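You operate a simulated robot arm through the tools that you are given. There is no shell and no other tool. Be economical: measure what you need, move in short steps, check, and stop when the job is done.

Carry out the task below with a simulated two-armed robot. There is one attempt and no reset: what you move stays moved.

JOB
Fetch the can marked lot twig and stand it on the blue square cover. Then open the drawer marked spare cans, fetch the small can with brown band from the inside of drawer marked spare cans and set it on top of the can marked trial with orange band and shut the cans again. Then fetch the sealed small can with white band and set it on top of the can marked berry sample. Then put the dented small can in the purple divided tub. Then turn the grey knob marked dryer to on. Then close the clear lid with white knob. The order counts. Set down upright: can marked lot twig, small can with brown band, sealed small can with white band.

It is judged by the outcome, as a careful person would: the job done as asked, and still so three seconds after it is handed in. It fails if anything else is knocked over, pushed out of place, dropped, spilled or broken. Lids that push on must go on centred and level and be pressed home; caps that screw on are set level and turned clockwise until they are tight.

ROBOT AND FRAMES
Two 6-joint arms with two-finger parallel grippers on one trunk, on a base that drives. Base frame: it is fixed to the floor where the robot stands at the start and does not move with it; the origin is under the middle of the robot, x ahead of it, y to its left, z up; the surface under the hand at the start is at about z = 860. Units: mm, degrees, N and s.
The left shoulder is at the start at [60, 187, 1147], the right one opposite. With the tool pointing down near the work surface each hand reaches from about 260 to 620 mm from the robot's upright axis, wherever it stands, measured 20 degrees to its own side. Places, roughly: blue square cover (15x15x1 cm) [400, -300, 900]; can marked berry sample [3000, 2750, 1000]; can marked lot twig [500, 0, 1000]; can marked trial with orange band [-2000, 1250, 1000]; clear lid with white knob [-900, 800, 1200]; dented small can (6x6x9 cm) [800, 300, 900]; drawer marked spare cans [700, -200, 400]; grey knob marked dryer [-700, 600, 800]; purple divided tub (24x15x7 cm) [-1200, -1500, 900]; sealed small can with white band (6x6x9 cm) [800, 100, 900]; small can with brown band (6x6x9 cm) [600, -100, 400]. Payload 1.57 kg a hand.
Tool frame (each hand has its own): the origin (TCP) lies between the finger pads and is the grasp point; the fingertips stand 30 mm ahead of it; z points along the fingers, y is the line along which they close. The gripper opens to 110 mm. The fingers are 24 mm wide and 12 mm thick; the gripper's body (48 by 112 mm) begins 78 mm behind the TCP.
Orientation is told as [roll, pitch, yaw] about the base's x, y, z axes, in that order, counted from this pose: with the fingers straight down and closing along the base's y, the tool's x points along the base's -x, its y along +y and its z along -z.

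CONTROLS
- The arms move only by the tool apply_moves. It takes "left_rows", "right_rows" or both (then of equal length, played together; a hand with none holds still); each is a list of rows, each an object (a shift or turn left out is 0, a gripper value left out holds the last) with "slide": the shift along the base's x, y, z in mm, a list of three; "angular": the turn, a rotation vector about the base's x, y, z in degrees, a list of three; "gripper": the gripper command, from -1 (fully open) to 1 (shut), values between in proportion. In form: [{"slide": [x, y, z], "angular": [ax, ay, az], "gripper": gripper}, ...]. A call has 1 to 20 rows; each row shifts and turns the commanded pose from where the row before left it. Rows are played at 5 a second. More than 50 mm and 8.6 degrees between two rows, or a gripper value outside its range, and nothing of the call is played. Where a pose cannot be reached the arm comes as near as it can. A force on the tool above 40 N (or 10 N above the force at the start of the call, whichever is more), or a blocked arm, ends the call early, and 0.2 s more pass. Each finger travels about 153 mm/s and halts on what it meets, pressing with about 22 N; the grip force reading is that of the motor and also rises with nothing between the fingers. The clock runs only during rows and for 0.2 s after the last one: add rows that do not move to give the fingers time. It gives the time, the measured TCP pose, the force on the tool (base axes), the opening and the grip force at its end, in the units of the frame above (readings bear some noise), with the torque about the TCP (base axes, N m) and any sound that the robot's microphone picked up.
- Cameras (640 x 400 px; columns grow to the right, rows downward): "scene" is now at [-13.3, 43.5, 1673.8]; the picture's right is [0.64, -0.77, 0.00], its down [-0.68, -0.57, -0.47] and it looks along [0.36, 0.30, -0.88] (base axes); focal length 214 px, centre (320, 200). "left" rides on the left gripper at [70, -16, -141] in its tool frame; the picture's right is [0.23, 0.97, 0.00], its down [-0.85, 0.20, -0.48] and it looks along [-0.47, 0.11, 0.88] (tool axes); focal length 222 px, centre (320, 200). "right" rides on the right gripper at [70, 16, -141] in its tool frame; the picture's right is [-0.23, 0.97, 0.00], its down [-0.86, -0.20, -0.48] and it looks along [-0.47, -0.11, 0.88] (tool axes); focal length 222 px, centre (320, 200). There is no depth. A picture from a camera that has moved, and an enlarged one, comes with that camera's place and axes in the base frame and with its lens.
- camera(camera): a new picture of that camera. No time passes.
- raise_lower(by): slides the trunk up (or, below 0, down) by that many mm; the arms and the scene camera ride with it, the base frame stays. It gives what a move gives, with no picture.
- drive_base(legs): drives the robot by 1 to 6 legs, each [ahead, left, turn to the left] in mm, mm and degrees, along the robot's own axes; the way and the turn of a leg run together, so that a leg with both is an arc; at most 1500 mm and 180 degrees a leg. The arms and the cameras ride along, it lands a little off, and it stops where it bumps. It gives what a move gives.
- turn_head(pan, tilt): turns the head with the scene camera to pan (to the left, within 86 degrees either way) and tilt (down, from -29 to 69), counted from straight ahead of the robot. It gives what a move gives.
- zoom(camera, box): a new picture of the part [left, top, right, bottom] of that camera's present view, enlarged. No time passes.
- job_done(): hands the job in; it is judged then, once.

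Work in short steps. Places have to be worked out from the pictures, the camera data and where the tool is seen: move nearer, look again, correct. Check each grasp and each placing, and mend what went wrong. You have 186 turns and 154 pictures in all, those below and enlarged ones among them. Open the grippers and draw the arms clear of the work before you hand the job in, unless the task says otherwise; then end with one line.

The tools are called by a JSON object that holds its "op" and its "data". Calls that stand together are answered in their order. apply_moves: Moves the arms, as the interface text tells. Its arguments: {"type":"object","properties":{"left_rows":{"type":"array","items":{"type":"object","properties":{"slide":{"type":"array","items":{"type":"number"}},"angular":{"type":"array","items":{"type":"number"}},"gripper":{"type":"number"}}}},"right_rows":{"type":"array","items":{"type":"object","properties":{"slide":{"type":"array","items":{"type":"number"}},"angular":{"type":"array","items":{"type":"number"}},"gripper":{"type":"number"}}}}},"required":[]} The other tools are called the same way: raise_lower (by) slides the trunk up or down; drive_base (legs) drives the base; turn_head (pan, tilt) turns the head that bears the scene camera; camera (camera) takes a picture; zoom (camera, box) takes an enlarged picture of a part of a camera's view; job_done () hands the job in.

At the start:

```text
time_s: 0.0
left_eef_pos: [444.4, 278.8, 1140.7]
left_orientation: [0.1, -0.1, -0.1]
left_contact_force: [-0.5, 0.7, 0.1]
left_moment: [0.01, 0.03, -0.01]
left_finger_gap: 109.9
left_grasp_force: 0.2
right_eef_pos: [506.8, -95.9, 1115.9]
right_orientation: [-0.1, 0.0, 0.0]
right_contact_force: [-0.1, 0.3, 0.0]
right_moment: [0.0, -0.01, -0.02]
right_finger_gap: 110.0
right_grasp_force: 0.0
trunk travel left (down, up): [-775.0, 215.0]
robot x, y, heading: [-2.9, 1.0, 0.0]
head pan, tilt: [39.9, 62.1]
```

scene: 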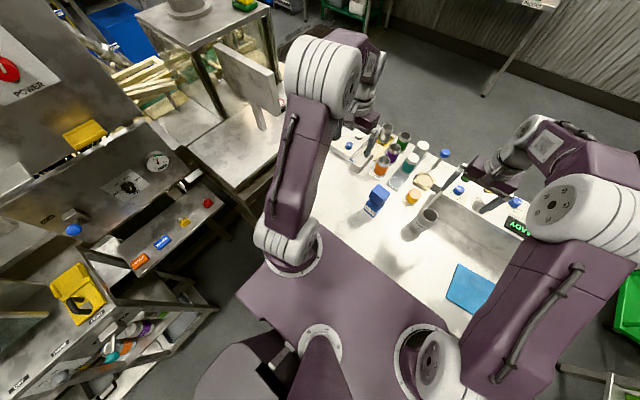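
right: 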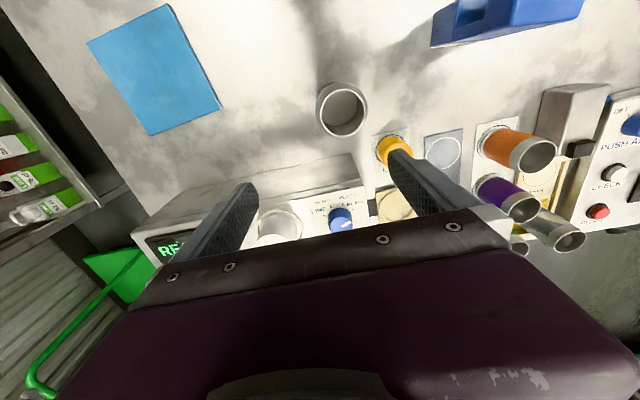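
left: 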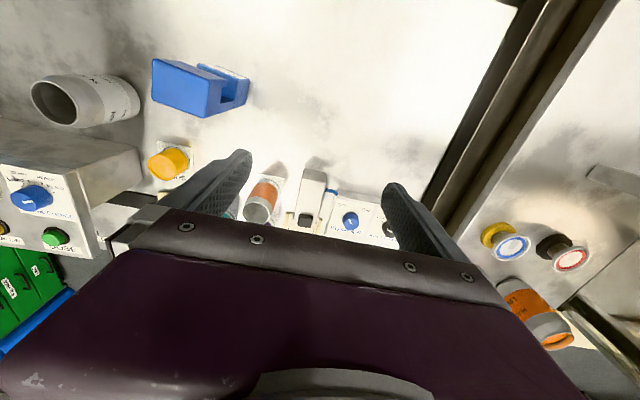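

I'll look at the work surface straight ahead first to find the can marked lot twig.

{"op": "turn_head", "data": {"pan": 0, "tilt": 50}}

{"op": "camera", "data": {"camera": "scene"}}

{"op": "zoom", "data": {"camera": "left", "box": [0, 0, 320, 200]}}

```text
time_s: 1.1
left_eef_pos: [444.6, 279.7, 1141.6]
left_orientation: [0.0, -0.1, -0.1]
left_contact_force: [0.1, -0.4, 0.1]
left_moment: [0.0, 0.01, 0.0]
left_finger_gap: 109.7
left_grasp_force: 0.1
right_eef_pos: [506.9, -94.8, 1116.2]
right_orientation: [0.0, 0.1, -0.1]
right_contact_force: [0.8, 0.4, -1.2]
right_moment: [0.01, -0.01, 0.01]
right_finger_gap: 109.9
right_grasp_force: 0.0
trunk travel left (down, up): [-775.0, 215.0]
robot x, y, heading: [-2.5, -2.6, -0.0]
head pan, tilt: [0.0, 50.0]
```

```text
150 pictures are left
camera scene: at [14.3, 2.5, 1688.7], right [0.0, -1.0, 0.0], down [-0.77, 0.0, -0.64], along [0.64, 0.0, -0.77], focal length 214 px, centre (320, 200)
```

scene: 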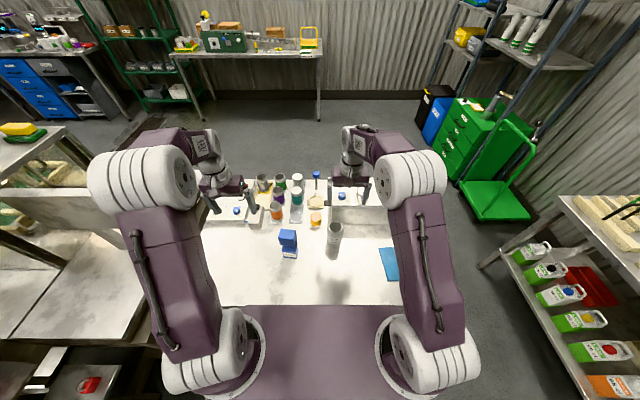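

```text
2.00 times, centred on (160, 100) of left
camera zoom: at [375.0, 262.3, 1281.7], right [-0.23, 0.97, 0.0], down [0.85, 0.2, 0.48], along [0.47, 0.11, -0.88], focal length 444 px, centre (640, 400)
```

zoom: 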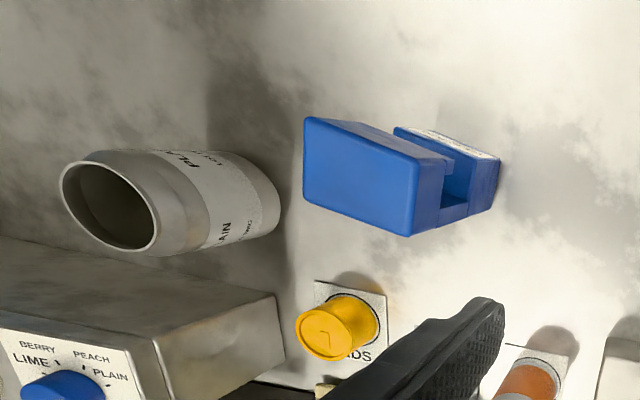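

The open can near [500,-50] reads "PLAIN / LOT ...". I check labels more closely.

{"op": "zoom", "data": {"camera": "scene", "box": [220, 160, 420, 285]}}

{"op": "zoom", "data": {"camera": "left", "box": [20, 50, 160, 138]}}

```text
3.20 times, centred on (320, 222) of scene
camera zoom: at [14.3, 2.5, 1688.7], right [0.0, -1.0, 0.0], down [-0.77, 0.0, -0.64], along [0.64, 0.0, -0.77], focal length 686 px, centre (320, 128)
```

zoom: 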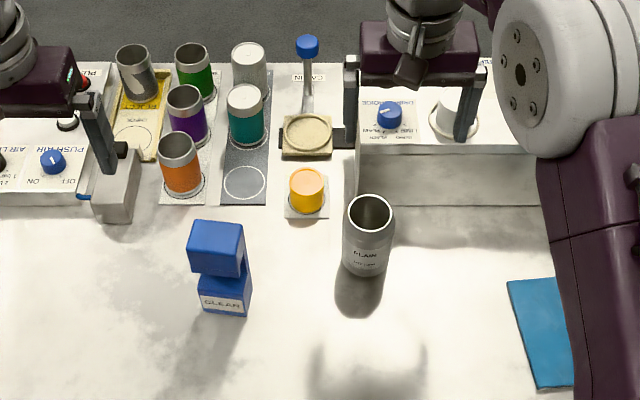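

```text
4.55 times, centred on (90, 94) of left
camera zoom: at [375.0, 262.3, 1281.7], right [-0.23, 0.97, 0.0], down [0.85, 0.2, 0.48], along [0.47, 0.11, -0.88], focal length 1010 px, centre (1366, 682)
```

zoom: 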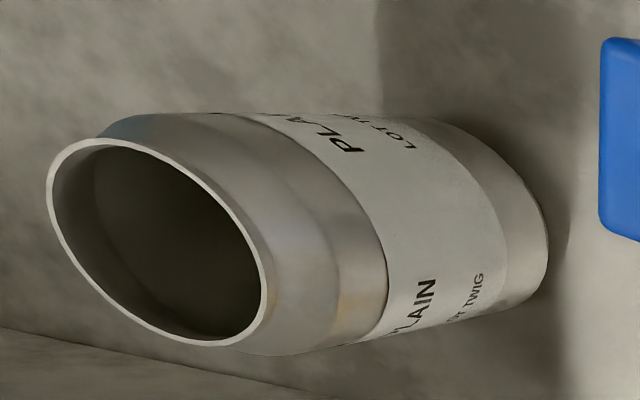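

The can reads LOT TWIG; I place it at about (477,-59), rim z≈974, and the blue cover centre at about (379,-319). I move the right hand over the can and look.

{"op": "apply_moves", "data": {"right_rows": [{"slide": [-30, 36, 0], "gripper": -1}, {"slide": [0, 0, -45]}, {"slide": [0, 0, -35]}, {}]}}

{"op": "camera", "data": {"camera": "right"}}

{"op": "zoom", "data": {"camera": "scene", "box": [270, 160, 430, 260]}}

```text
time_s: 2.1
left_eef_pos: [443.3, 279.4, 1141.3]
left_orientation: [0.0, -0.3, 0.0]
left_contact_force: [-0.4, 0.2, 0.3]
left_moment: [0.0, 0.0, 0.01]
left_finger_gap: 110.3
left_grasp_force: 0.0
right_eef_pos: [474.1, -58.0, 1033.8]
right_orientation: [-0.1, -0.1, 0.0]
right_contact_force: [0.2, -0.2, 0.2]
right_moment: [0.01, -0.01, 0.03]
right_finger_gap: 109.8
right_grasp_force: 0.1
trunk travel left (down, up): [-775.0, 215.0]
robot x, y, heading: [-1.2, -0.5, 0.1]
head pan, tilt: [0.0, 50.0]
```

```text
146 pictures are left
camera right: at [404.2, -40.6, 1173.0], right [0.23, 0.97, 0.0], down [0.85, -0.2, 0.48], along [0.47, -0.11, -0.88], focal length 222 px, centre (320, 200)
```

right: 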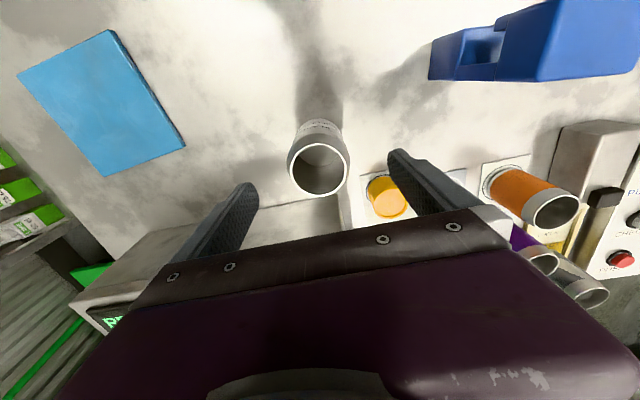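

```text
4.00 times, centred on (350, 210) of scene
camera zoom: at [12.7, 3.2, 1688.8], right [0.0, -1.0, 0.0], down [-0.77, 0.0, -0.64], along [0.64, 0.0, -0.77], focal length 858 px, centre (200, 160)
```

zoom: 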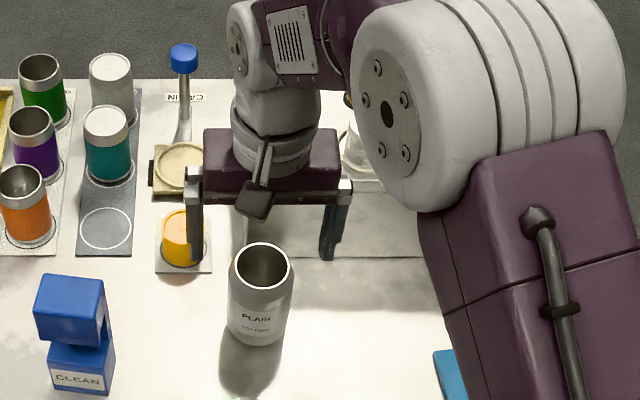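

Rim solves to (477,-59.5), agreeing. Descend to about z=930 and close.

{"op": "apply_moves", "data": {"right_rows": [{"slide": [3, -1, -50]}, {"slide": [0, 0, -50]}, {}, {"gripper": 0}, {"gripper": 0.5}, {"gripper": 1}, {}]}}

```text
time_s: 3.7
left_eef_pos: [443.2, 278.8, 1139.7]
left_orientation: [0.0, -0.1, -0.1]
left_contact_force: [-0.4, -0.4, 0.7]
left_moment: [-0.02, 0.01, 0.02]
left_finger_gap: 109.8
left_grasp_force: 0.1
right_eef_pos: [478.6, -60.9, 933.4]
right_orientation: [0.0, 0.1, -0.1]
right_contact_force: [-0.4, -0.9, 1.7]
right_moment: [-0.01, -0.04, 0.01]
right_finger_gap: 64.2
right_grasp_force: 21.2
trunk travel left (down, up): [-775.0, 215.0]
robot x, y, heading: [-1.0, -0.6, -0.2]
head pan, tilt: [0.0, 50.0]
```

Gripped (64 mm). Lift and carry to above the blue cover.

{"op": "apply_moves", "data": {"right_rows": [{"slide": [0, 0, 45]}, {"slide": [0, 0, 30]}, {"slide": [-17, -43, 0]}, {"slide": [-17, -43, 0]}, {"slide": [-17, -43, 0]}, {"slide": [-17, -43, 0]}, {"slide": [-16, -43, 0]}, {"slide": [-16, -43, 0]}, {}, {}]}}

{"op": "camera", "data": {"camera": "right"}}

{"op": "camera", "data": {"camera": "scene"}}

```text
time_s: 5.9
left_eef_pos: [444.3, 279.0, 1141.3]
left_orientation: [0.0, -0.1, 0.0]
left_contact_force: [0.1, 0.0, -0.6]
left_moment: [-0.02, 0.02, 0.02]
left_finger_gap: 110.1
left_grasp_force: 0.2
right_eef_pos: [379.8, -319.6, 1010.5]
right_orientation: [0.1, -0.1, -0.1]
right_contact_force: [0.3, 0.2, 0.1]
right_moment: [-0.01, -0.05, 0.02]
right_finger_gap: 64.9
right_grasp_force: 22.2
trunk travel left (down, up): [-775.0, 215.0]
robot x, y, heading: [-2.1, 0.2, -0.1]
head pan, tilt: [0.0, 50.0]
```

```text
144 pictures are left
camera right: at [311.7, -302.2, 1150.6], right [0.23, 0.97, 0.0], down [0.86, -0.2, 0.48], along [0.47, -0.11, -0.88], focal length 222 px, centre (320, 200)
```

right: 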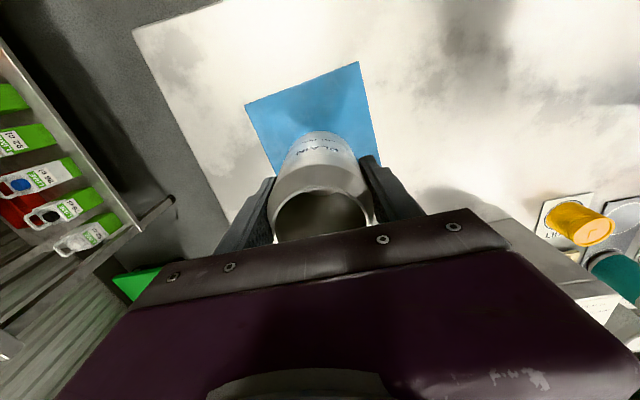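

```text
143 pictures are left
camera scene: at [14.5, 2.6, 1688.8], right [0.0, -1.0, 0.0], down [-0.77, 0.0, -0.64], along [0.64, 0.0, -0.77], focal length 214 px, centre (320, 200)
```

scene: 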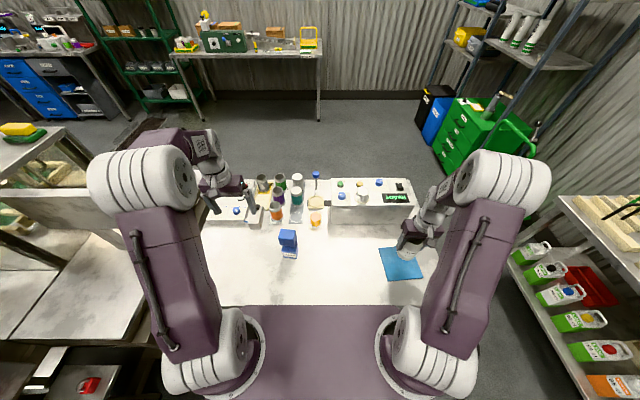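

Cover position confirmed. Lower until contact.

{"op": "apply_moves", "data": {"right_rows": [{"slide": [0, 0, -40]}, {"slide": [0, 0, -18]}, {"slide": [0, 0, -4]}, {"slide": [0, 0, -3]}, {}]}}

```text
time_s: 7.1
left_eef_pos: [443.5, 278.9, 1140.5]
left_orientation: [0.1, -0.1, 0.0]
left_contact_force: [0.3, -0.3, 0.4]
left_moment: [0.0, 0.02, -0.02]
left_finger_gap: 109.9
left_grasp_force: 0.0
right_eef_pos: [379.7, -318.5, 946.0]
right_orientation: [-0.1, 0.0, 0.0]
right_contact_force: [-0.9, 1.0, 1.2]
right_moment: [0.03, -0.02, -0.01]
right_finger_gap: 64.5
right_grasp_force: 21.8
trunk travel left (down, up): [-775.0, 215.0]
robot x, y, heading: [4.3, -2.7, -0.2]
head pan, tilt: [0.0, 50.0]
```

No contact yet; creep down.

{"op": "apply_moves", "data": {"right_rows": [{"slide": [0, 0, -2]}, {"slide": [0, 0, -2]}, {}]}}

{"op": "zoom", "data": {"camera": "scene", "box": [370, 220, 450, 290]}}

```text
time_s: 7.9
left_eef_pos: [443.3, 279.3, 1141.7]
left_orientation: [0.0, -0.1, 0.1]
left_contact_force: [0.3, 0.7, 0.3]
left_moment: [0.03, 0.03, 0.0]
left_finger_gap: 109.7
left_grasp_force: 0.0
right_eef_pos: [381.3, -317.4, 942.5]
right_orientation: [0.1, -0.1, -0.1]
right_contact_force: [-0.7, -1.9, 6.4]
right_moment: [-0.12, 0.0, 0.0]
right_finger_gap: 64.3
right_grasp_force: 21.4
trunk travel left (down, up): [-775.0, 215.0]
robot x, y, heading: [1.6, -2.1, 0.0]
head pan, tilt: [0.0, 50.0]
```

```text
5.71 times, centred on (410, 255) of scene
camera zoom: at [13.6, 2.6, 1688.9], right [0.0, -1.0, 0.0], down [-0.77, 0.0, -0.64], along [0.64, 0.0, -0.77], focal length 1226 px, centre (-194, -114)
```

zoom: 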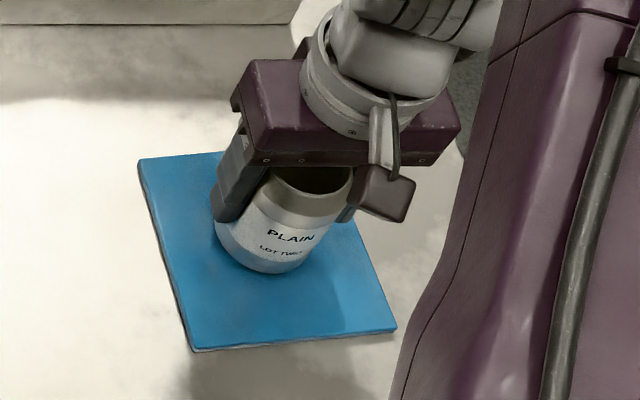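

Contact felt and centred. Release, rise, and bring the hand clear.

{"op": "apply_moves", "data": {"right_rows": [{"slide": [0, 0, 0.5], "gripper": 0.4}, {"gripper": -0.2}, {"gripper": -1}, {}, {"slide": [0, 0, 45]}, {"slide": [0, 0, 50]}, {"slide": [0, 0, 50]}, {}]}}

{"op": "camera", "data": {"camera": "right"}}

{"op": "turn_head", "data": {"pan": 0, "tilt": 69}}

{"op": "camera", "data": {"camera": "scene"}}

```text
time_s: 9.7
left_eef_pos: [444.3, 279.2, 1140.7]
left_orientation: [0.0, -0.1, -0.1]
left_contact_force: [0.2, -0.7, -0.2]
left_moment: [0.0, 0.01, -0.01]
left_finger_gap: 110.0
left_grasp_force: 0.0
right_eef_pos: [377.9, -315.3, 1087.7]
right_orientation: [0.0, 0.0, 0.0]
right_contact_force: [0.9, 0.4, 0.3]
right_moment: [0.03, -0.03, 0.01]
right_finger_gap: 109.9
right_grasp_force: 0.1
trunk travel left (down, up): [-775.0, 215.0]
robot x, y, heading: [0.2, -0.6, -0.0]
head pan, tilt: [0.0, 50.0]
```

```text
141 pictures are left
camera right: at [309.4, -298.3, 1228.1], right [0.23, 0.97, 0.0], down [0.86, -0.2, 0.48], along [0.47, -0.11, -0.88], focal length 222 px, centre (320, 200)
```

right: 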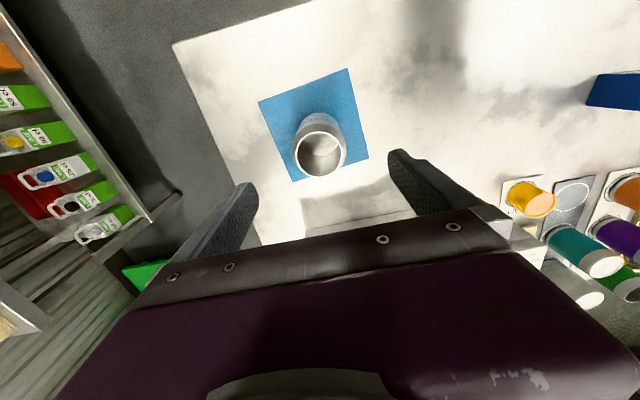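

```text
time_s: 10.5
left_eef_pos: [444.1, 278.3, 1141.7]
left_orientation: [0.0, -0.1, 0.0]
left_contact_force: [-0.4, -0.6, -0.4]
left_moment: [-0.01, 0.0, -0.01]
left_finger_gap: 110.1
left_grasp_force: 0.0
right_eef_pos: [377.5, -314.4, 1088.3]
right_orientation: [0.0, 0.0, 0.0]
right_contact_force: [-0.5, -0.5, -0.1]
right_moment: [-0.01, 0.0, 0.0]
right_finger_gap: 110.2
right_grasp_force: 0.1
trunk travel left (down, up): [-775.0, 215.0]
robot x, y, heading: [-0.0, 0.8, 0.2]
head pan, tilt: [0.0, 68.8]
```

```text
140 pictures are left
camera scene: at [-6.7, 2.3, 1666.9], right [0.0, -1.0, 0.0], down [-0.93, 0.0, -0.36], along [0.36, 0.0, -0.93], focal length 214 px, centre (320, 200)
```

scene: 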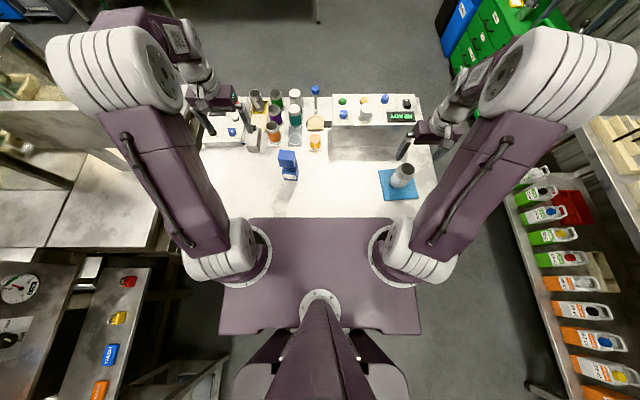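

Lot twig is standing on the cover. Next the drawer under the bench: I look to both sides before driving back.

{"op": "turn_head", "data": {"pan": 86, "tilt": 30}}

{"op": "camera", "data": {"camera": "scene"}}

{"op": "turn_head", "data": {"pan": -86, "tilt": 30}}

{"op": "camera", "data": {"camera": "scene"}}

```text
time_s: 12.1
left_eef_pos: [445.1, 278.8, 1140.8]
left_orientation: [0.1, 0.0, 0.0]
left_contact_force: [-1.1, -0.4, -0.4]
left_moment: [0.01, 0.03, 0.0]
left_finger_gap: 110.1
left_grasp_force: 0.1
right_eef_pos: [377.7, -315.2, 1089.1]
right_orientation: [0.0, 0.0, 0.0]
right_contact_force: [-0.2, -0.1, -0.7]
right_moment: [-0.02, 0.01, -0.01]
right_finger_gap: 110.1
right_grasp_force: 0.1
trunk travel left (down, up): [-775.0, 215.0]
robot x, y, heading: [3.5, -0.4, 0.4]
head pan, tilt: [85.9, 30.0]
```

```text
139 pictures are left
camera scene: at [-56.2, 92.5, 1718.3], right [1.0, -0.07, 0.0], down [-0.04, -0.5, -0.87], along [0.06, 0.86, -0.5], focal length 214 px, centre (320, 200)
```

scene: 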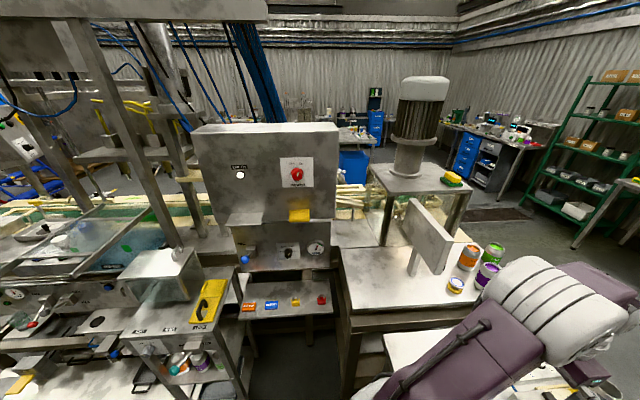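

```text
time_s: 14.7
left_eef_pos: [443.1, 279.7, 1140.8]
left_orientation: [0.1, -0.1, 0.0]
left_contact_force: [-1.2, -0.2, -0.6]
left_moment: [-0.01, -0.01, -0.01]
left_finger_gap: 109.8
left_grasp_force: 0.2
right_eef_pos: [378.6, -314.9, 1089.1]
right_orientation: [0.0, 0.0, 0.1]
right_contact_force: [0.2, -0.6, 0.5]
right_moment: [0.01, -0.01, -0.04]
right_finger_gap: 109.9
right_grasp_force: 0.0
trunk travel left (down, up): [-775.0, 215.0]
robot x, y, heading: [-2.1, 3.0, 0.0]
head pan, tilt: [-85.9, 30.0]
```

```text
138 pictures are left
camera scene: at [-56.2, -87.9, 1718.3], right [-1.0, -0.07, 0.0], down [-0.04, 0.5, -0.87], along [0.06, -0.86, -0.5], focal length 214 px, centre (320, 200)
```

scene: 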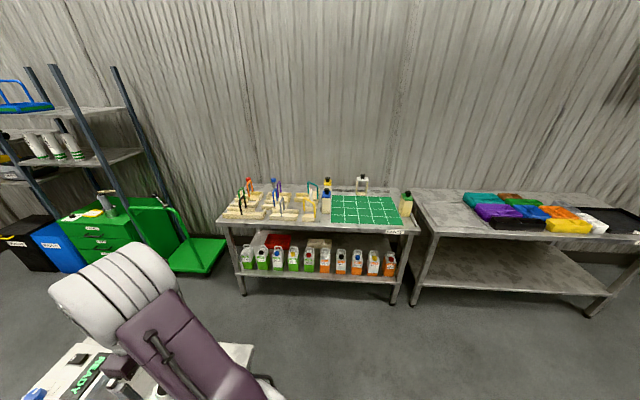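

Rear right is clear floor. I back off and slightly right so I can look under the bench.

{"op": "drive_base", "data": {"legs": [[-650, -150, 0]]}}

{"op": "turn_head", "data": {"pan": 0, "tilt": 45}}

{"op": "camera", "data": {"camera": "scene"}}

```text
time_s: 18.3
left_eef_pos: [-195.7, 125.5, 1139.9]
left_orientation: [0.0, -0.1, -0.1]
left_contact_force: [-0.6, -0.3, 0.3]
left_moment: [0.04, 0.01, 0.0]
left_finger_gap: 110.2
left_grasp_force: 0.1
right_eef_pos: [-262.1, -468.3, 1087.8]
right_orientation: [0.0, 0.0, 0.0]
right_contact_force: [0.5, -0.5, -0.7]
right_moment: [-0.01, 0.05, 0.03]
right_finger_gap: 110.1
right_grasp_force: 0.1
trunk travel left (down, up): [-775.0, 215.0]
robot x, y, heading: [-638.7, -156.1, -0.3]
head pan, tilt: [-85.9, 30.0]
```

```text
time_s: 19.9
left_eef_pos: [-196.4, 126.4, 1139.8]
left_orientation: [0.0, -0.1, -0.1]
left_contact_force: [-0.2, -0.2, 0.4]
left_moment: [0.0, -0.01, 0.02]
left_finger_gap: 110.1
left_grasp_force: 0.1
right_eef_pos: [-261.7, -469.6, 1087.8]
right_orientation: [0.0, -0.1, 0.0]
right_contact_force: [0.3, -0.3, 0.8]
right_moment: [0.02, 0.02, 0.03]
right_finger_gap: 110.0
right_grasp_force: 0.1
trunk travel left (down, up): [-775.0, 215.0]
robot x, y, heading: [-641.2, -152.5, 0.0]
head pan, tilt: [0.0, 45.0]
```

```text
137 pictures are left
camera scene: at [-621.8, -151.3, 1695.7], right [0.0, -1.0, 0.0], down [-0.71, 0.0, -0.71], along [0.71, 0.0, -0.71], focal length 214 px, centre (320, 200)
```

scene: 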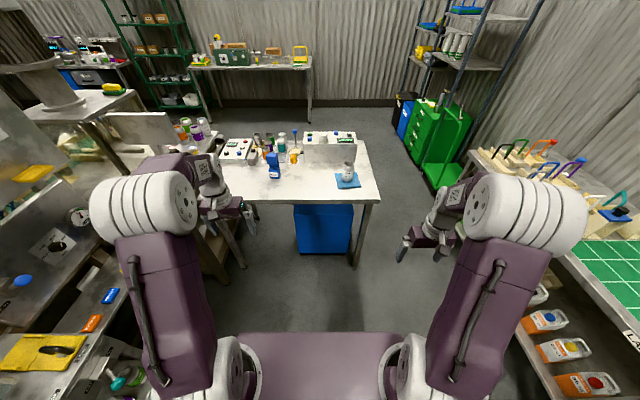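

A blue cabinet stands under the bench. I lower the trunk to see its front.

{"op": "raise_lower", "data": {"by": -500}}

{"op": "turn_head", "data": {"pan": 0, "tilt": 35}}

{"op": "camera", "data": {"camera": "scene"}}

{"op": "camera", "data": {"camera": "right"}}

```text
refused: -500 is not a number from -400 to 400
```

```text
time_s: 20.6
left_eef_pos: [-196.6, 124.0, 1139.7]
left_orientation: [0.1, 0.0, -0.2]
left_contact_force: [0.0, -0.9, -0.7]
left_moment: [0.0, 0.01, 0.01]
left_finger_gap: 109.8
left_grasp_force: 0.1
right_eef_pos: [-262.9, -468.5, 1088.6]
right_orientation: [0.0, 0.1, 0.0]
right_contact_force: [-0.9, 0.2, 0.2]
right_moment: [-0.01, 0.03, -0.02]
right_finger_gap: 110.1
right_grasp_force: 0.0
trunk travel left (down, up): [-775.0, 215.0]
robot x, y, heading: [-646.2, -157.5, 0.0]
head pan, tilt: [0.0, 35.0]
```

```text
136 pictures are left
camera scene: at [-615.2, -151.2, 1710.4], right [0.0, -1.0, 0.0], down [-0.57, 0.0, -0.82], along [0.82, 0.0, -0.57], focal length 214 px, centre (320, 200)
```

scene: 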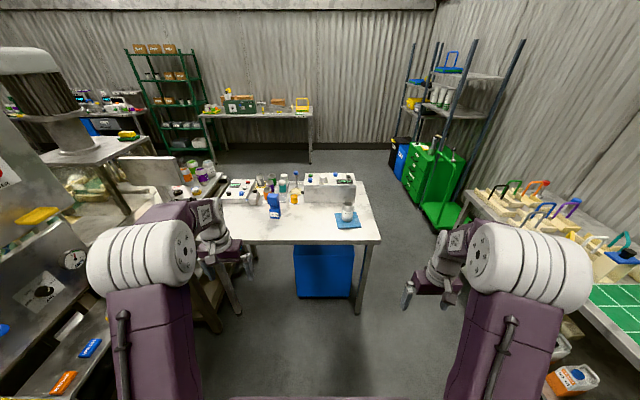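

```text
135 pictures are left
camera right: at [-331.6, -452.0, 1227.8], right [0.23, 0.97, 0.0], down [0.85, -0.2, 0.48], along [0.47, -0.11, -0.88], focal length 222 px, centre (320, 200)
```

right: 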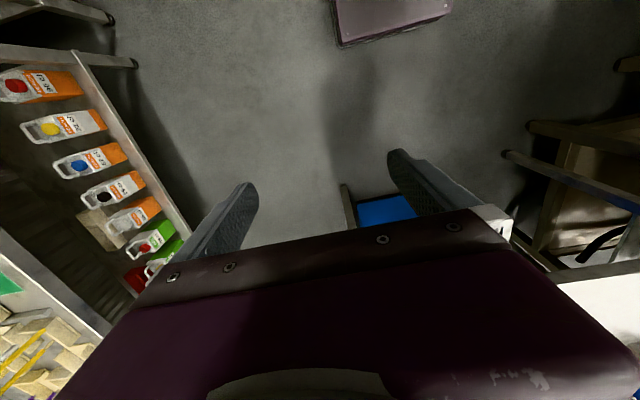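

{"op": "zoom", "data": {"camera": "scene", "box": [230, 190, 390, 310]}}

```text
3.33 times, centred on (310, 250) of scene
camera zoom: at [-615.2, -151.2, 1710.4], right [0.0, -1.0, 0.0], down [-0.57, 0.0, -0.82], along [0.82, 0.0, -0.57], focal length 715 px, centre (353, 33)
```

zoom: 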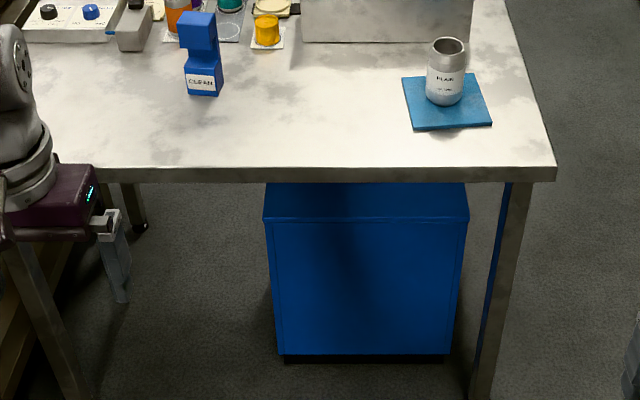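

The cabinet's back faces us, so its drawers face the far side. I drive round the right side of the bench to the far side and turn to face back.

{"op": "drive_base", "data": {"legs": [[0, -735, 0], [1500, 0, 0], [780, 0, 0], [0, 690, 0], [0, 0, 180]]}}

{"op": "camera", "data": {"camera": "scene"}}

```text
time_s: 45.8
left_eef_pos: [1117.3, -510.6, 1140.7]
left_orientation: [0.0, 0.0, 176.8]
left_contact_force: [0.4, -0.1, -0.3]
left_moment: [0.02, 0.0, -0.01]
left_finger_gap: 110.2
left_grasp_force: 0.1
right_eef_pos: [1217.9, 78.4, 1087.4]
right_orientation: [0.0, 0.0, 176.7]
right_contact_force: [0.5, -0.3, 1.4]
right_moment: [0.02, 0.0, -0.01]
right_finger_gap: 109.9
right_grasp_force: 0.1
trunk travel left (down, up): [-775.0, 215.0]
robot x, y, heading: [1578.4, -254.3, 176.8]
head pan, tilt: [0.0, 35.0]
```

```text
133 pictures are left
camera scene: at [1545.7, -253.5, 1710.5], right [0.06, 1.0, 0.0], down [0.57, -0.03, -0.82], along [-0.82, 0.05, -0.57], focal length 214 px, centre (320, 200)
```

scene: 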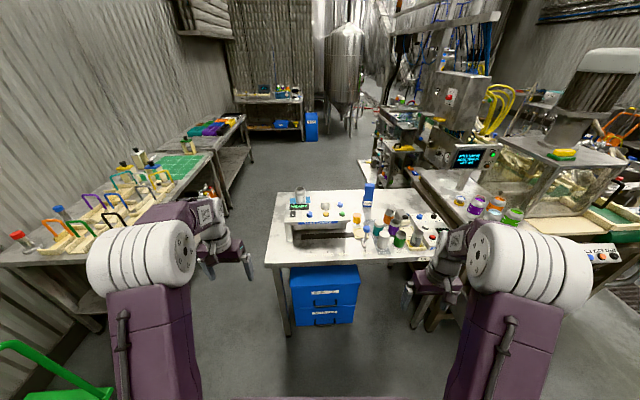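

Two labelled drawers with handles are visible. Zoom in on them and the bench.

{"op": "zoom", "data": {"camera": "scene", "box": [260, 250, 380, 340]}}

{"op": "zoom", "data": {"camera": "scene", "box": [270, 170, 450, 270]}}

{"op": "turn_head", "data": {"pan": 0, "tilt": 62}}

{"op": "camera", "data": {"camera": "scene"}}

```text
4.44 times, centred on (320, 295) of scene
camera zoom: at [1545.7, -253.5, 1710.5], right [0.06, 1.0, 0.0], down [0.57, -0.03, -0.82], along [-0.82, 0.05, -0.57], focal length 953 px, centre (320, -222)
```

zoom: 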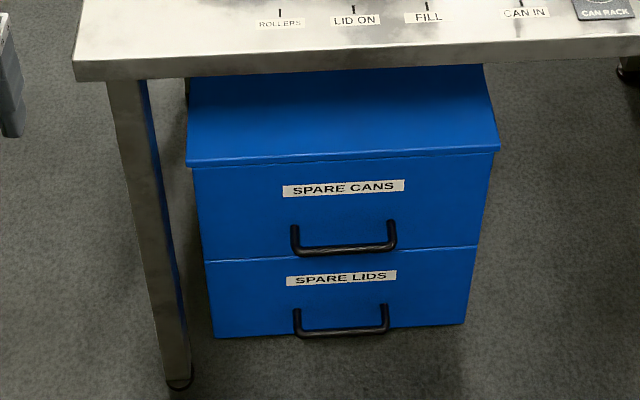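

```text
3.56 times, centred on (360, 220) of scene
camera zoom: at [1545.7, -253.5, 1710.5], right [0.06, 1.0, 0.0], down [0.57, -0.03, -0.82], along [-0.82, 0.05, -0.57], focal length 763 px, centre (178, 129)
```

zoom: 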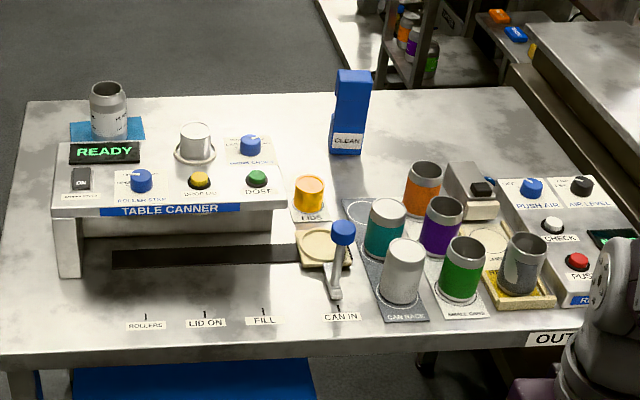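

```text
time_s: 46.8
left_eef_pos: [1116.9, -510.3, 1141.2]
left_orientation: [0.0, 0.0, 176.9]
left_contact_force: [0.4, -0.1, 0.0]
left_moment: [-0.01, 0.03, -0.02]
left_finger_gap: 110.1
left_grasp_force: 0.0
right_eef_pos: [1217.1, 78.7, 1087.3]
right_orientation: [0.0, 0.0, 176.7]
right_contact_force: [0.0, 0.0, -0.3]
right_moment: [0.01, -0.03, -0.03]
right_finger_gap: 110.0
right_grasp_force: 0.1
trunk travel left (down, up): [-775.0, 215.0]
robot x, y, heading: [1578.2, -252.2, 177.0]
head pan, tilt: [0.0, 62.0]
```

```text
130 pictures are left
camera scene: at [1569.3, -254.9, 1674.0], right [0.06, 1.0, 0.0], down [0.88, -0.05, -0.47], along [-0.47, 0.03, -0.88], focal length 214 px, centre (320, 200)
```

scene: 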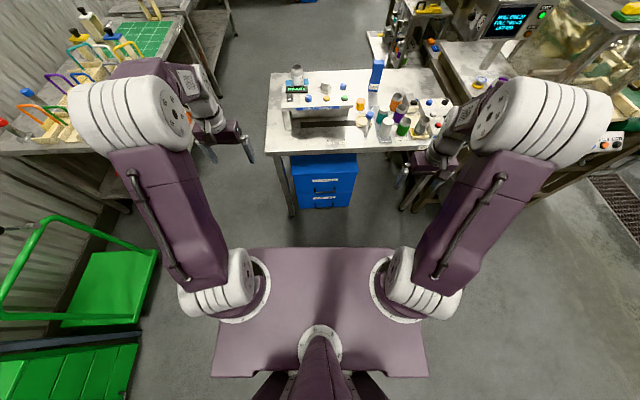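

Handle of SPARE CANS solves to bar about x≈798, y≈-169, z≈350, with front panel ≈762. I square up to it at axis x≈1450, then turn the right hand to point horizontally forward with fingers closing vertically.

{"op": "drive_base", "data": {"legs": [[128, 0, 3.1]]}}

{"op": "apply_moves", "data": {"right_rows": [{"slide": [-20, 0, 0], "angular": [4.6, 4.6, 4.6]}, {"slide": [-20, 0, 0], "angular": [4.6, 4.6, 4.6]}, {"slide": [-20, 0, 0], "angular": [4.6, 4.6, 4.6]}, {"slide": [-20, 0, 0], "angular": [4.6, 4.6, 4.6]}, {"slide": [-20, 0, 0], "angular": [4.6, 4.6, 4.6]}, {"slide": [-20, 0, 0], "angular": [4.6, 4.6, 4.6]}, {"slide": [0, 0, 0], "angular": [4.6, 4.6, 4.6]}, {"slide": [0, 0, 0], "angular": [4.6, 4.6, 4.6]}, {"slide": [0, 0, 0], "angular": [4.6, 4.6, 4.6]}, {"slide": [0, 0, 0], "angular": [4.6, 4.6, 4.6]}, {"slide": [0, 0, 0], "angular": [4.6, 4.6, 4.6]}, {"slide": [0, 0, 0], "angular": [4.6, 4.6, 4.6]}, {"slide": [0, 0, 0], "angular": [4.6, 4.6, 4.6]}, {"slide": [0, 0, 0], "angular": [4.6, 4.6, 4.6]}, {"slide": [0, 0, 0], "angular": [4.6, 4.6, 4.6]}, {}, {}]}}

{"op": "camera", "data": {"camera": "scene"}}

```text
time_s: 48.0
left_eef_pos: [1005.2, -532.6, 1141.9]
left_orientation: [0.0, -0.2, 179.9]
left_contact_force: [-0.2, 0.4, -0.2]
left_moment: [-0.01, -0.01, 0.03]
left_finger_gap: 110.1
left_grasp_force: 0.1
right_eef_pos: [1071.7, 62.1, 1089.1]
right_orientation: [0.0, -0.1, 180.0]
right_contact_force: [0.1, 0.2, 0.4]
right_moment: [-0.02, 0.0, -0.02]
right_finger_gap: 110.2
right_grasp_force: 0.1
trunk travel left (down, up): [-775.0, 215.0]
robot x, y, heading: [1445.9, -251.3, 179.9]
head pan, tilt: [0.0, 62.0]
```

```text
time_s: 51.6
left_eef_pos: [1003.3, -532.1, 1139.7]
left_orientation: [0.0, 0.0, 179.8]
left_contact_force: [0.4, 0.4, -0.1]
left_moment: [-0.04, 0.02, 0.04]
left_finger_gap: 110.3
left_grasp_force: 0.0
right_eef_pos: [963.1, -80.2, 1092.2]
right_orientation: [-88.4, -2.0, -94.5]
right_contact_force: [-0.4, -0.5, -0.1]
right_moment: [0.01, 0.01, -0.03]
right_finger_gap: 110.2
right_grasp_force: 0.1
right hand out of reach, approached as far as the arm can: row 6, 7, 10, 11, 12, 13, 14, 15
trunk travel left (down, up): [-775.0, 215.0]
robot x, y, heading: [1447.3, -254.9, 180.2]
head pan, tilt: [0.0, 62.0]
```

```text
129 pictures are left
camera scene: at [1440.5, -251.5, 1673.9], right [0.0, 1.0, 0.0], down [0.88, 0.0, -0.47], along [-0.47, 0.0, -0.88], focal length 214 px, centre (320, 200)
```

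scene: 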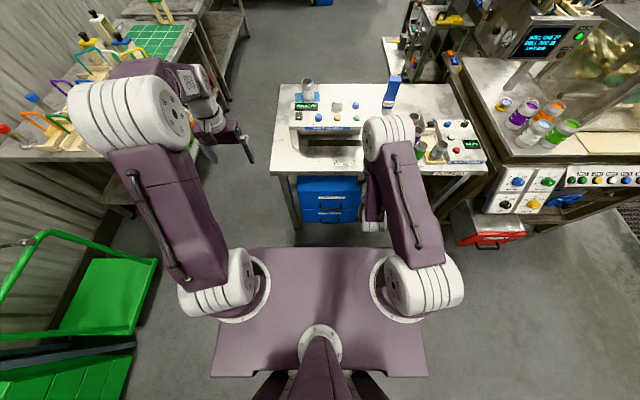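

Hand is horizontal and clear of the table edge (x=871). Lower the trunk in two stages.

{"op": "raise_lower", "data": {"by": -370}}

{"op": "raise_lower", "data": {"by": -370}}

{"op": "turn_head", "data": {"pan": 0, "tilt": 45}}

{"op": "camera", "data": {"camera": "scene"}}

{"op": "camera", "data": {"camera": "right"}}

```text
time_s: 55.2
left_eef_pos: [1003.3, -532.2, 770.9]
left_orientation: [0.0, -0.1, 179.8]
left_contact_force: [-0.8, -0.6, 0.2]
left_moment: [-0.01, -0.01, -0.02]
left_finger_gap: 109.9
left_grasp_force: 0.1
right_eef_pos: [963.0, -78.7, 721.6]
right_orientation: [-88.3, -2.0, -94.5]
right_contact_force: [-0.8, -0.1, 0.1]
right_moment: [0.03, 0.0, 0.02]
right_finger_gap: 109.9
right_grasp_force: 0.1
trunk travel left (down, up): [-405.0, 585.0]
robot x, y, heading: [1445.5, -249.0, 180.1]
head pan, tilt: [0.0, 62.0]
```

```text
time_s: 58.8
left_eef_pos: [1003.1, -533.3, 401.3]
left_orientation: [0.0, -0.1, 179.9]
left_contact_force: [-1.0, 0.3, 0.4]
left_moment: [0.0, -0.03, 0.01]
left_finger_gap: 110.1
left_grasp_force: 0.0
right_eef_pos: [963.3, -79.8, 352.3]
right_orientation: [-88.3, -1.9, -94.6]
right_contact_force: [0.1, -0.1, -0.1]
right_moment: [0.03, -0.02, 0.01]
right_finger_gap: 110.0
right_grasp_force: 0.1
trunk travel left (down, up): [-35.0, 955.0]
robot x, y, heading: [1451.3, -256.5, 180.0]
head pan, tilt: [0.0, 62.0]
```

```text
time_s: 59.6
left_eef_pos: [1003.4, -531.0, 400.8]
left_orientation: [0.0, 0.0, 180.0]
left_contact_force: [0.3, 0.1, -0.5]
left_moment: [-0.01, 0.03, -0.02]
left_finger_gap: 110.1
left_grasp_force: 0.0
right_eef_pos: [962.6, -79.5, 351.3]
right_orientation: [-88.3, -2.0, -94.5]
right_contact_force: [0.4, -0.2, 0.0]
right_moment: [-0.03, 0.02, 0.03]
right_finger_gap: 110.1
right_grasp_force: 0.1
trunk travel left (down, up): [-35.0, 955.0]
robot x, y, heading: [1447.1, -254.5, 179.9]
head pan, tilt: [0.0, 45.0]
```

```text
128 pictures are left
camera scene: at [1423.6, -251.5, 955.6], right [0.0, 1.0, 0.0], down [0.71, 0.0, -0.71], along [-0.71, 0.0, -0.71], focal length 214 px, centre (320, 200)
```

scene: 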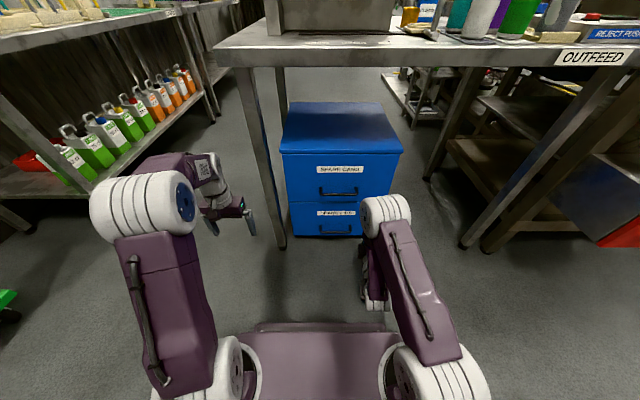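

```text
127 pictures are left
camera right: at [1110.5, -21.5, 335.5], right [0.01, -0.26, -0.96], down [0.4, -0.88, 0.24], along [-0.91, -0.39, 0.1], focal length 222 px, centre (320, 200)
```

right: 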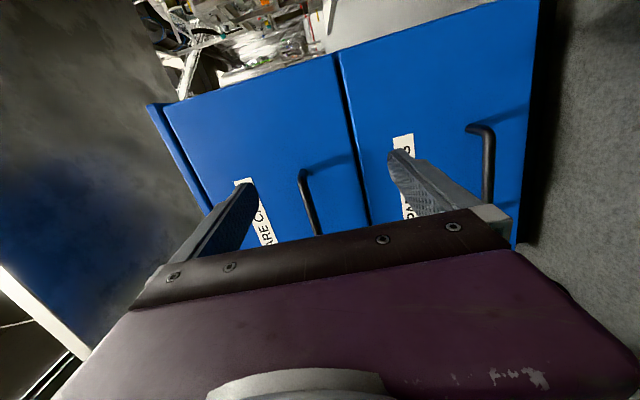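

{"op": "zoom", "data": {"camera": "scene", "box": [270, 140, 410, 240]}}

```text
4.00 times, centred on (340, 190) of scene
camera zoom: at [1423.6, -251.5, 955.6], right [0.0, 1.0, 0.0], down [0.71, 0.0, -0.71], along [-0.71, 0.0, -0.71], focal length 858 px, centre (240, 240)
```

zoom: 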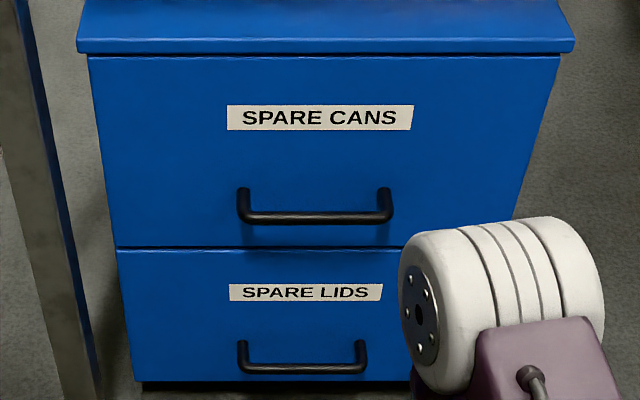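

Triangulating both views: bar at about (813,-178,380), panel x≈774. I test a small move to see how the commanded pose relates to the measured one.

{"op": "apply_moves", "data": {"right_rows": [{"slide": [-30, 0, 0]}, {}, {}]}}

```text
time_s: 60.4
left_eef_pos: [1003.8, -532.1, 399.9]
left_orientation: [-0.1, -0.2, 180.0]
left_contact_force: [0.7, 0.3, -0.1]
left_moment: [-0.01, -0.03, 0.02]
left_finger_gap: 110.4
left_grasp_force: 0.0
right_eef_pos: [933.0, -86.2, 350.8]
right_orientation: [-88.4, -2.0, -94.8]
right_contact_force: [0.3, -0.1, 0.1]
right_moment: [0.02, 0.03, 0.03]
right_finger_gap: 110.1
right_grasp_force: 0.2
right hand out of reach, approached as far as the arm can: row 1
trunk travel left (down, up): [-35.0, 955.0]
robot x, y, heading: [1445.0, -253.0, 180.1]
head pan, tilt: [0.0, 45.0]
```

{"op": "apply_moves", "data": {"right_rows": [{"slide": [0, -46, 15]}, {"slide": [0, -46, 14]}, {}, {}]}}

{"op": "camera", "data": {"camera": "right"}}

```text
time_s: 61.4
left_eef_pos: [1003.5, -532.8, 400.7]
left_orientation: [0.0, -0.1, 180.0]
left_contact_force: [0.5, 0.4, 0.6]
left_moment: [0.02, 0.03, 0.03]
left_finger_gap: 109.8
left_grasp_force: 0.0
right_eef_pos: [936.1, -176.1, 378.8]
right_orientation: [-88.3, -2.0, -94.5]
right_contact_force: [0.0, -0.5, 0.2]
right_moment: [-0.02, 0.01, -0.01]
right_finger_gap: 110.0
right_grasp_force: 0.1
trunk travel left (down, up): [-35.0, 955.0]
robot x, y, heading: [1449.8, -256.4, 180.2]
head pan, tilt: [0.0, 45.0]
```

```text
125 pictures are left
camera right: at [1082.6, -117.5, 363.1], right [0.01, -0.26, -0.96], down [0.4, -0.88, 0.24], along [-0.91, -0.39, 0.1], focal length 222 px, centre (320, 200)
```

right: 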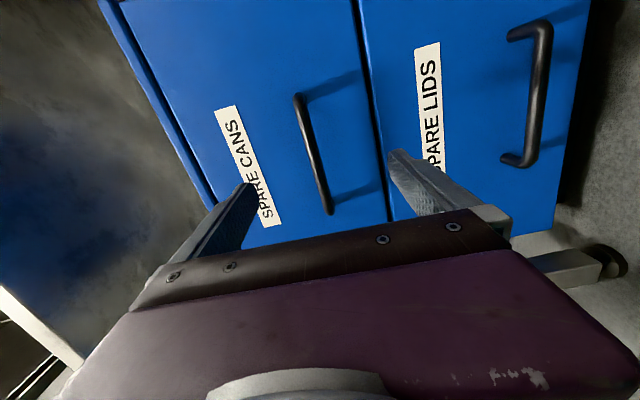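

Advance to the bar (TCP x≈822, z≈384).

{"op": "apply_moves", "data": {"right_rows": [{"slide": [-40, 0, 3]}, {"slide": [-40, 0, 2]}, {"slide": [-32, 0, 0]}, {}]}}

{"op": "camera", "data": {"camera": "right"}}

```text
time_s: 62.4
left_eef_pos: [1003.3, -532.4, 401.4]
left_orientation: [0.0, -0.2, 179.9]
left_contact_force: [0.2, 1.2, 0.1]
left_moment: [0.0, 0.02, 0.01]
left_finger_gap: 110.0
left_grasp_force: 0.1
right_eef_pos: [823.4, -176.1, 385.2]
right_orientation: [-88.4, -2.1, -94.5]
right_contact_force: [-0.4, 0.0, 0.1]
right_moment: [0.01, 0.01, 0.02]
right_finger_gap: 109.9
right_grasp_force: 0.0
trunk travel left (down, up): [-35.0, 955.0]
robot x, y, heading: [1444.6, -250.4, 180.0]
head pan, tilt: [0.0, 45.0]
```

```text
124 pictures are left
camera right: at [970.9, -117.7, 368.5], right [0.01, -0.26, -0.96], down [0.4, -0.88, 0.24], along [-0.91, -0.39, 0.1], focal length 222 px, centre (320, 200)
```

right: 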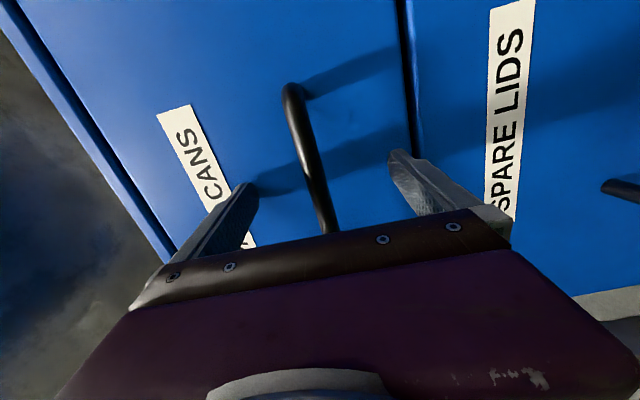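

Bar passes through the grasp point. Close the fingers.

{"op": "apply_moves", "data": {"right_rows": [{"gripper": 0}, {"gripper": 0.5}, {"gripper": 1}, {}, {}]}}

{"op": "camera", "data": {"camera": "right"}}

```text
time_s: 63.6
left_eef_pos: [1005.9, -531.1, 401.3]
left_orientation: [0.0, -0.1, 180.0]
left_contact_force: [0.1, -1.1, 0.0]
left_moment: [-0.01, -0.02, 0.0]
left_finger_gap: 110.3
left_grasp_force: 0.1
right_eef_pos: [823.1, -176.2, 383.0]
right_orientation: [-88.3, -2.0, -94.4]
right_contact_force: [0.8, 1.0, -1.6]
right_moment: [0.87, 0.01, 0.2]
right_finger_gap: 14.5
right_grasp_force: 31.2
trunk travel left (down, up): [-35.0, 955.0]
robot x, y, heading: [1446.0, -254.4, 180.0]
head pan, tilt: [0.0, 45.0]
```

```text
123 pictures are left
camera right: at [971.3, -117.8, 368.3], right [0.01, -0.26, -0.96], down [0.4, -0.88, 0.24], along [-0.91, -0.39, 0.1], focal length 222 px, centre (320, 200)
```

right: 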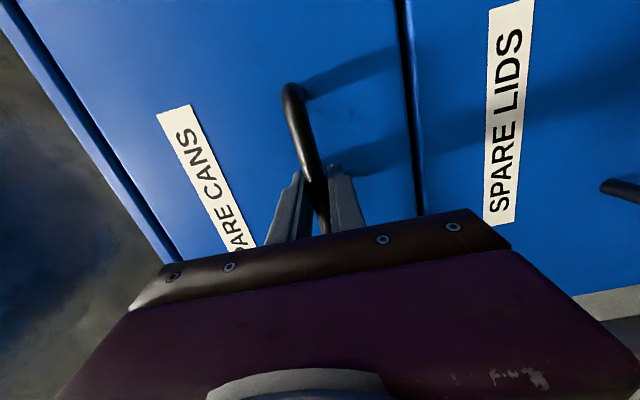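

Gripped. Pull the drawer toward me.

{"op": "apply_moves", "data": {"right_rows": [{"slide": [15, 0, 0]}, {"slide": [25, 0, 0]}, {"slide": [25, 0, 0]}, {"slide": [25, 0, 0]}, {"slide": [25, 0, 0]}, {}]}}

{"op": "camera", "data": {"camera": "scene"}}

```text
time_s: 65.0
left_eef_pos: [1003.7, -533.9, 401.5]
left_orientation: [0.0, -0.1, 180.0]
left_contact_force: [0.4, 0.7, 0.6]
left_moment: [-0.03, 0.0, -0.01]
left_finger_gap: 109.9
left_grasp_force: 0.0
right_eef_pos: [937.6, -175.5, 383.9]
right_orientation: [-88.4, -2.0, -94.5]
right_contact_force: [1.7, -8.3, -2.2]
right_moment: [0.75, 0.03, 0.12]
right_finger_gap: 14.3
right_grasp_force: 30.7
trunk travel left (down, up): [-35.0, 955.0]
robot x, y, heading: [1448.3, -253.6, 180.2]
head pan, tilt: [0.0, 45.0]
```

```text
122 pictures are left
camera scene: at [1423.4, -252.0, 955.6], right [0.0, 1.0, 0.0], down [0.71, 0.0, -0.71], along [-0.71, 0.0, -0.71], focal length 214 px, centre (320, 200)
```

scene: 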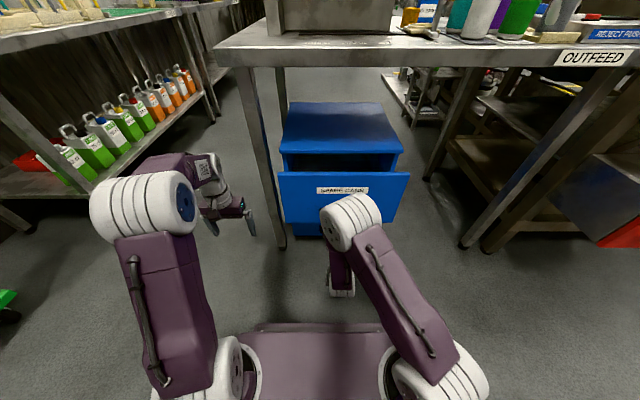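

Drawer opened 115 mm. Continue pulling.

{"op": "apply_moves", "data": {"right_rows": [{"slide": [25, 0, 0]}, {"slide": [25, 0, 0]}, {"slide": [25, 0, 0]}, {"slide": [25, 0, 0]}, {"slide": [25, 0, 0]}, {}]}}

{"op": "camera", "data": {"camera": "scene"}}

```text
time_s: 66.1
left_eef_pos: [1004.2, -533.9, 400.2]
left_orientation: [0.0, -0.2, -179.9]
left_contact_force: [-0.3, -0.7, -0.6]
left_moment: [0.05, 0.01, 0.0]
left_finger_gap: 110.2
left_grasp_force: 0.2
right_eef_pos: [1020.2, -170.3, 383.5]
right_orientation: [-90.1, -4.7, -99.0]
right_contact_force: [-0.9, -1.7, 11.2]
right_moment: [0.81, -0.08, 0.99]
right_finger_gap: 15.4
right_grasp_force: 31.4
right hand out of reach, approached as far as the arm can: row 4, 5
trunk travel left (down, up): [-35.0, 955.0]
robot x, y, heading: [1450.2, -253.7, -179.7]
head pan, tilt: [0.0, 45.0]
stopped in row 5 (right hand): the force on the tool passed its limit at 50 N (the readings are from after the stop); the commanded pose is now the measured one
```

```text
121 pictures are left
camera scene: at [1424.3, -252.6, 955.7], right [0.0, 1.0, 0.0], down [0.71, 0.0, -0.71], along [-0.71, 0.0, -0.71], focal length 214 px, centre (320, 200)
```

scene: 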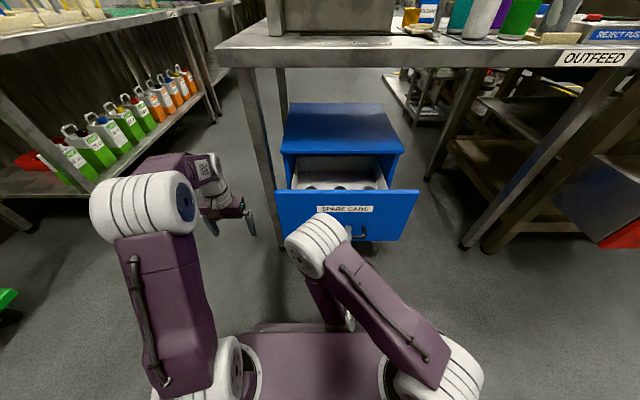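

Open about 197 mm; arm at its near limit. See what's inside.

{"op": "zoom", "data": {"camera": "scene", "box": [270, 140, 430, 240]}}

```text
4.00 times, centred on (350, 190) of scene
camera zoom: at [1424.3, -252.6, 955.7], right [0.0, 1.0, 0.0], down [0.71, 0.0, -0.71], along [-0.71, 0.0, -0.71], focal length 858 px, centre (200, 240)
```

zoom: 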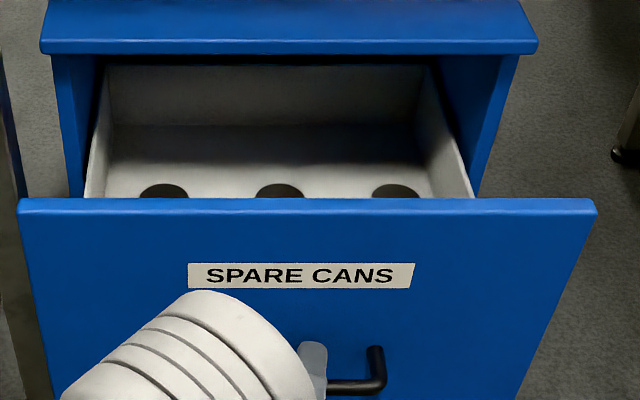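

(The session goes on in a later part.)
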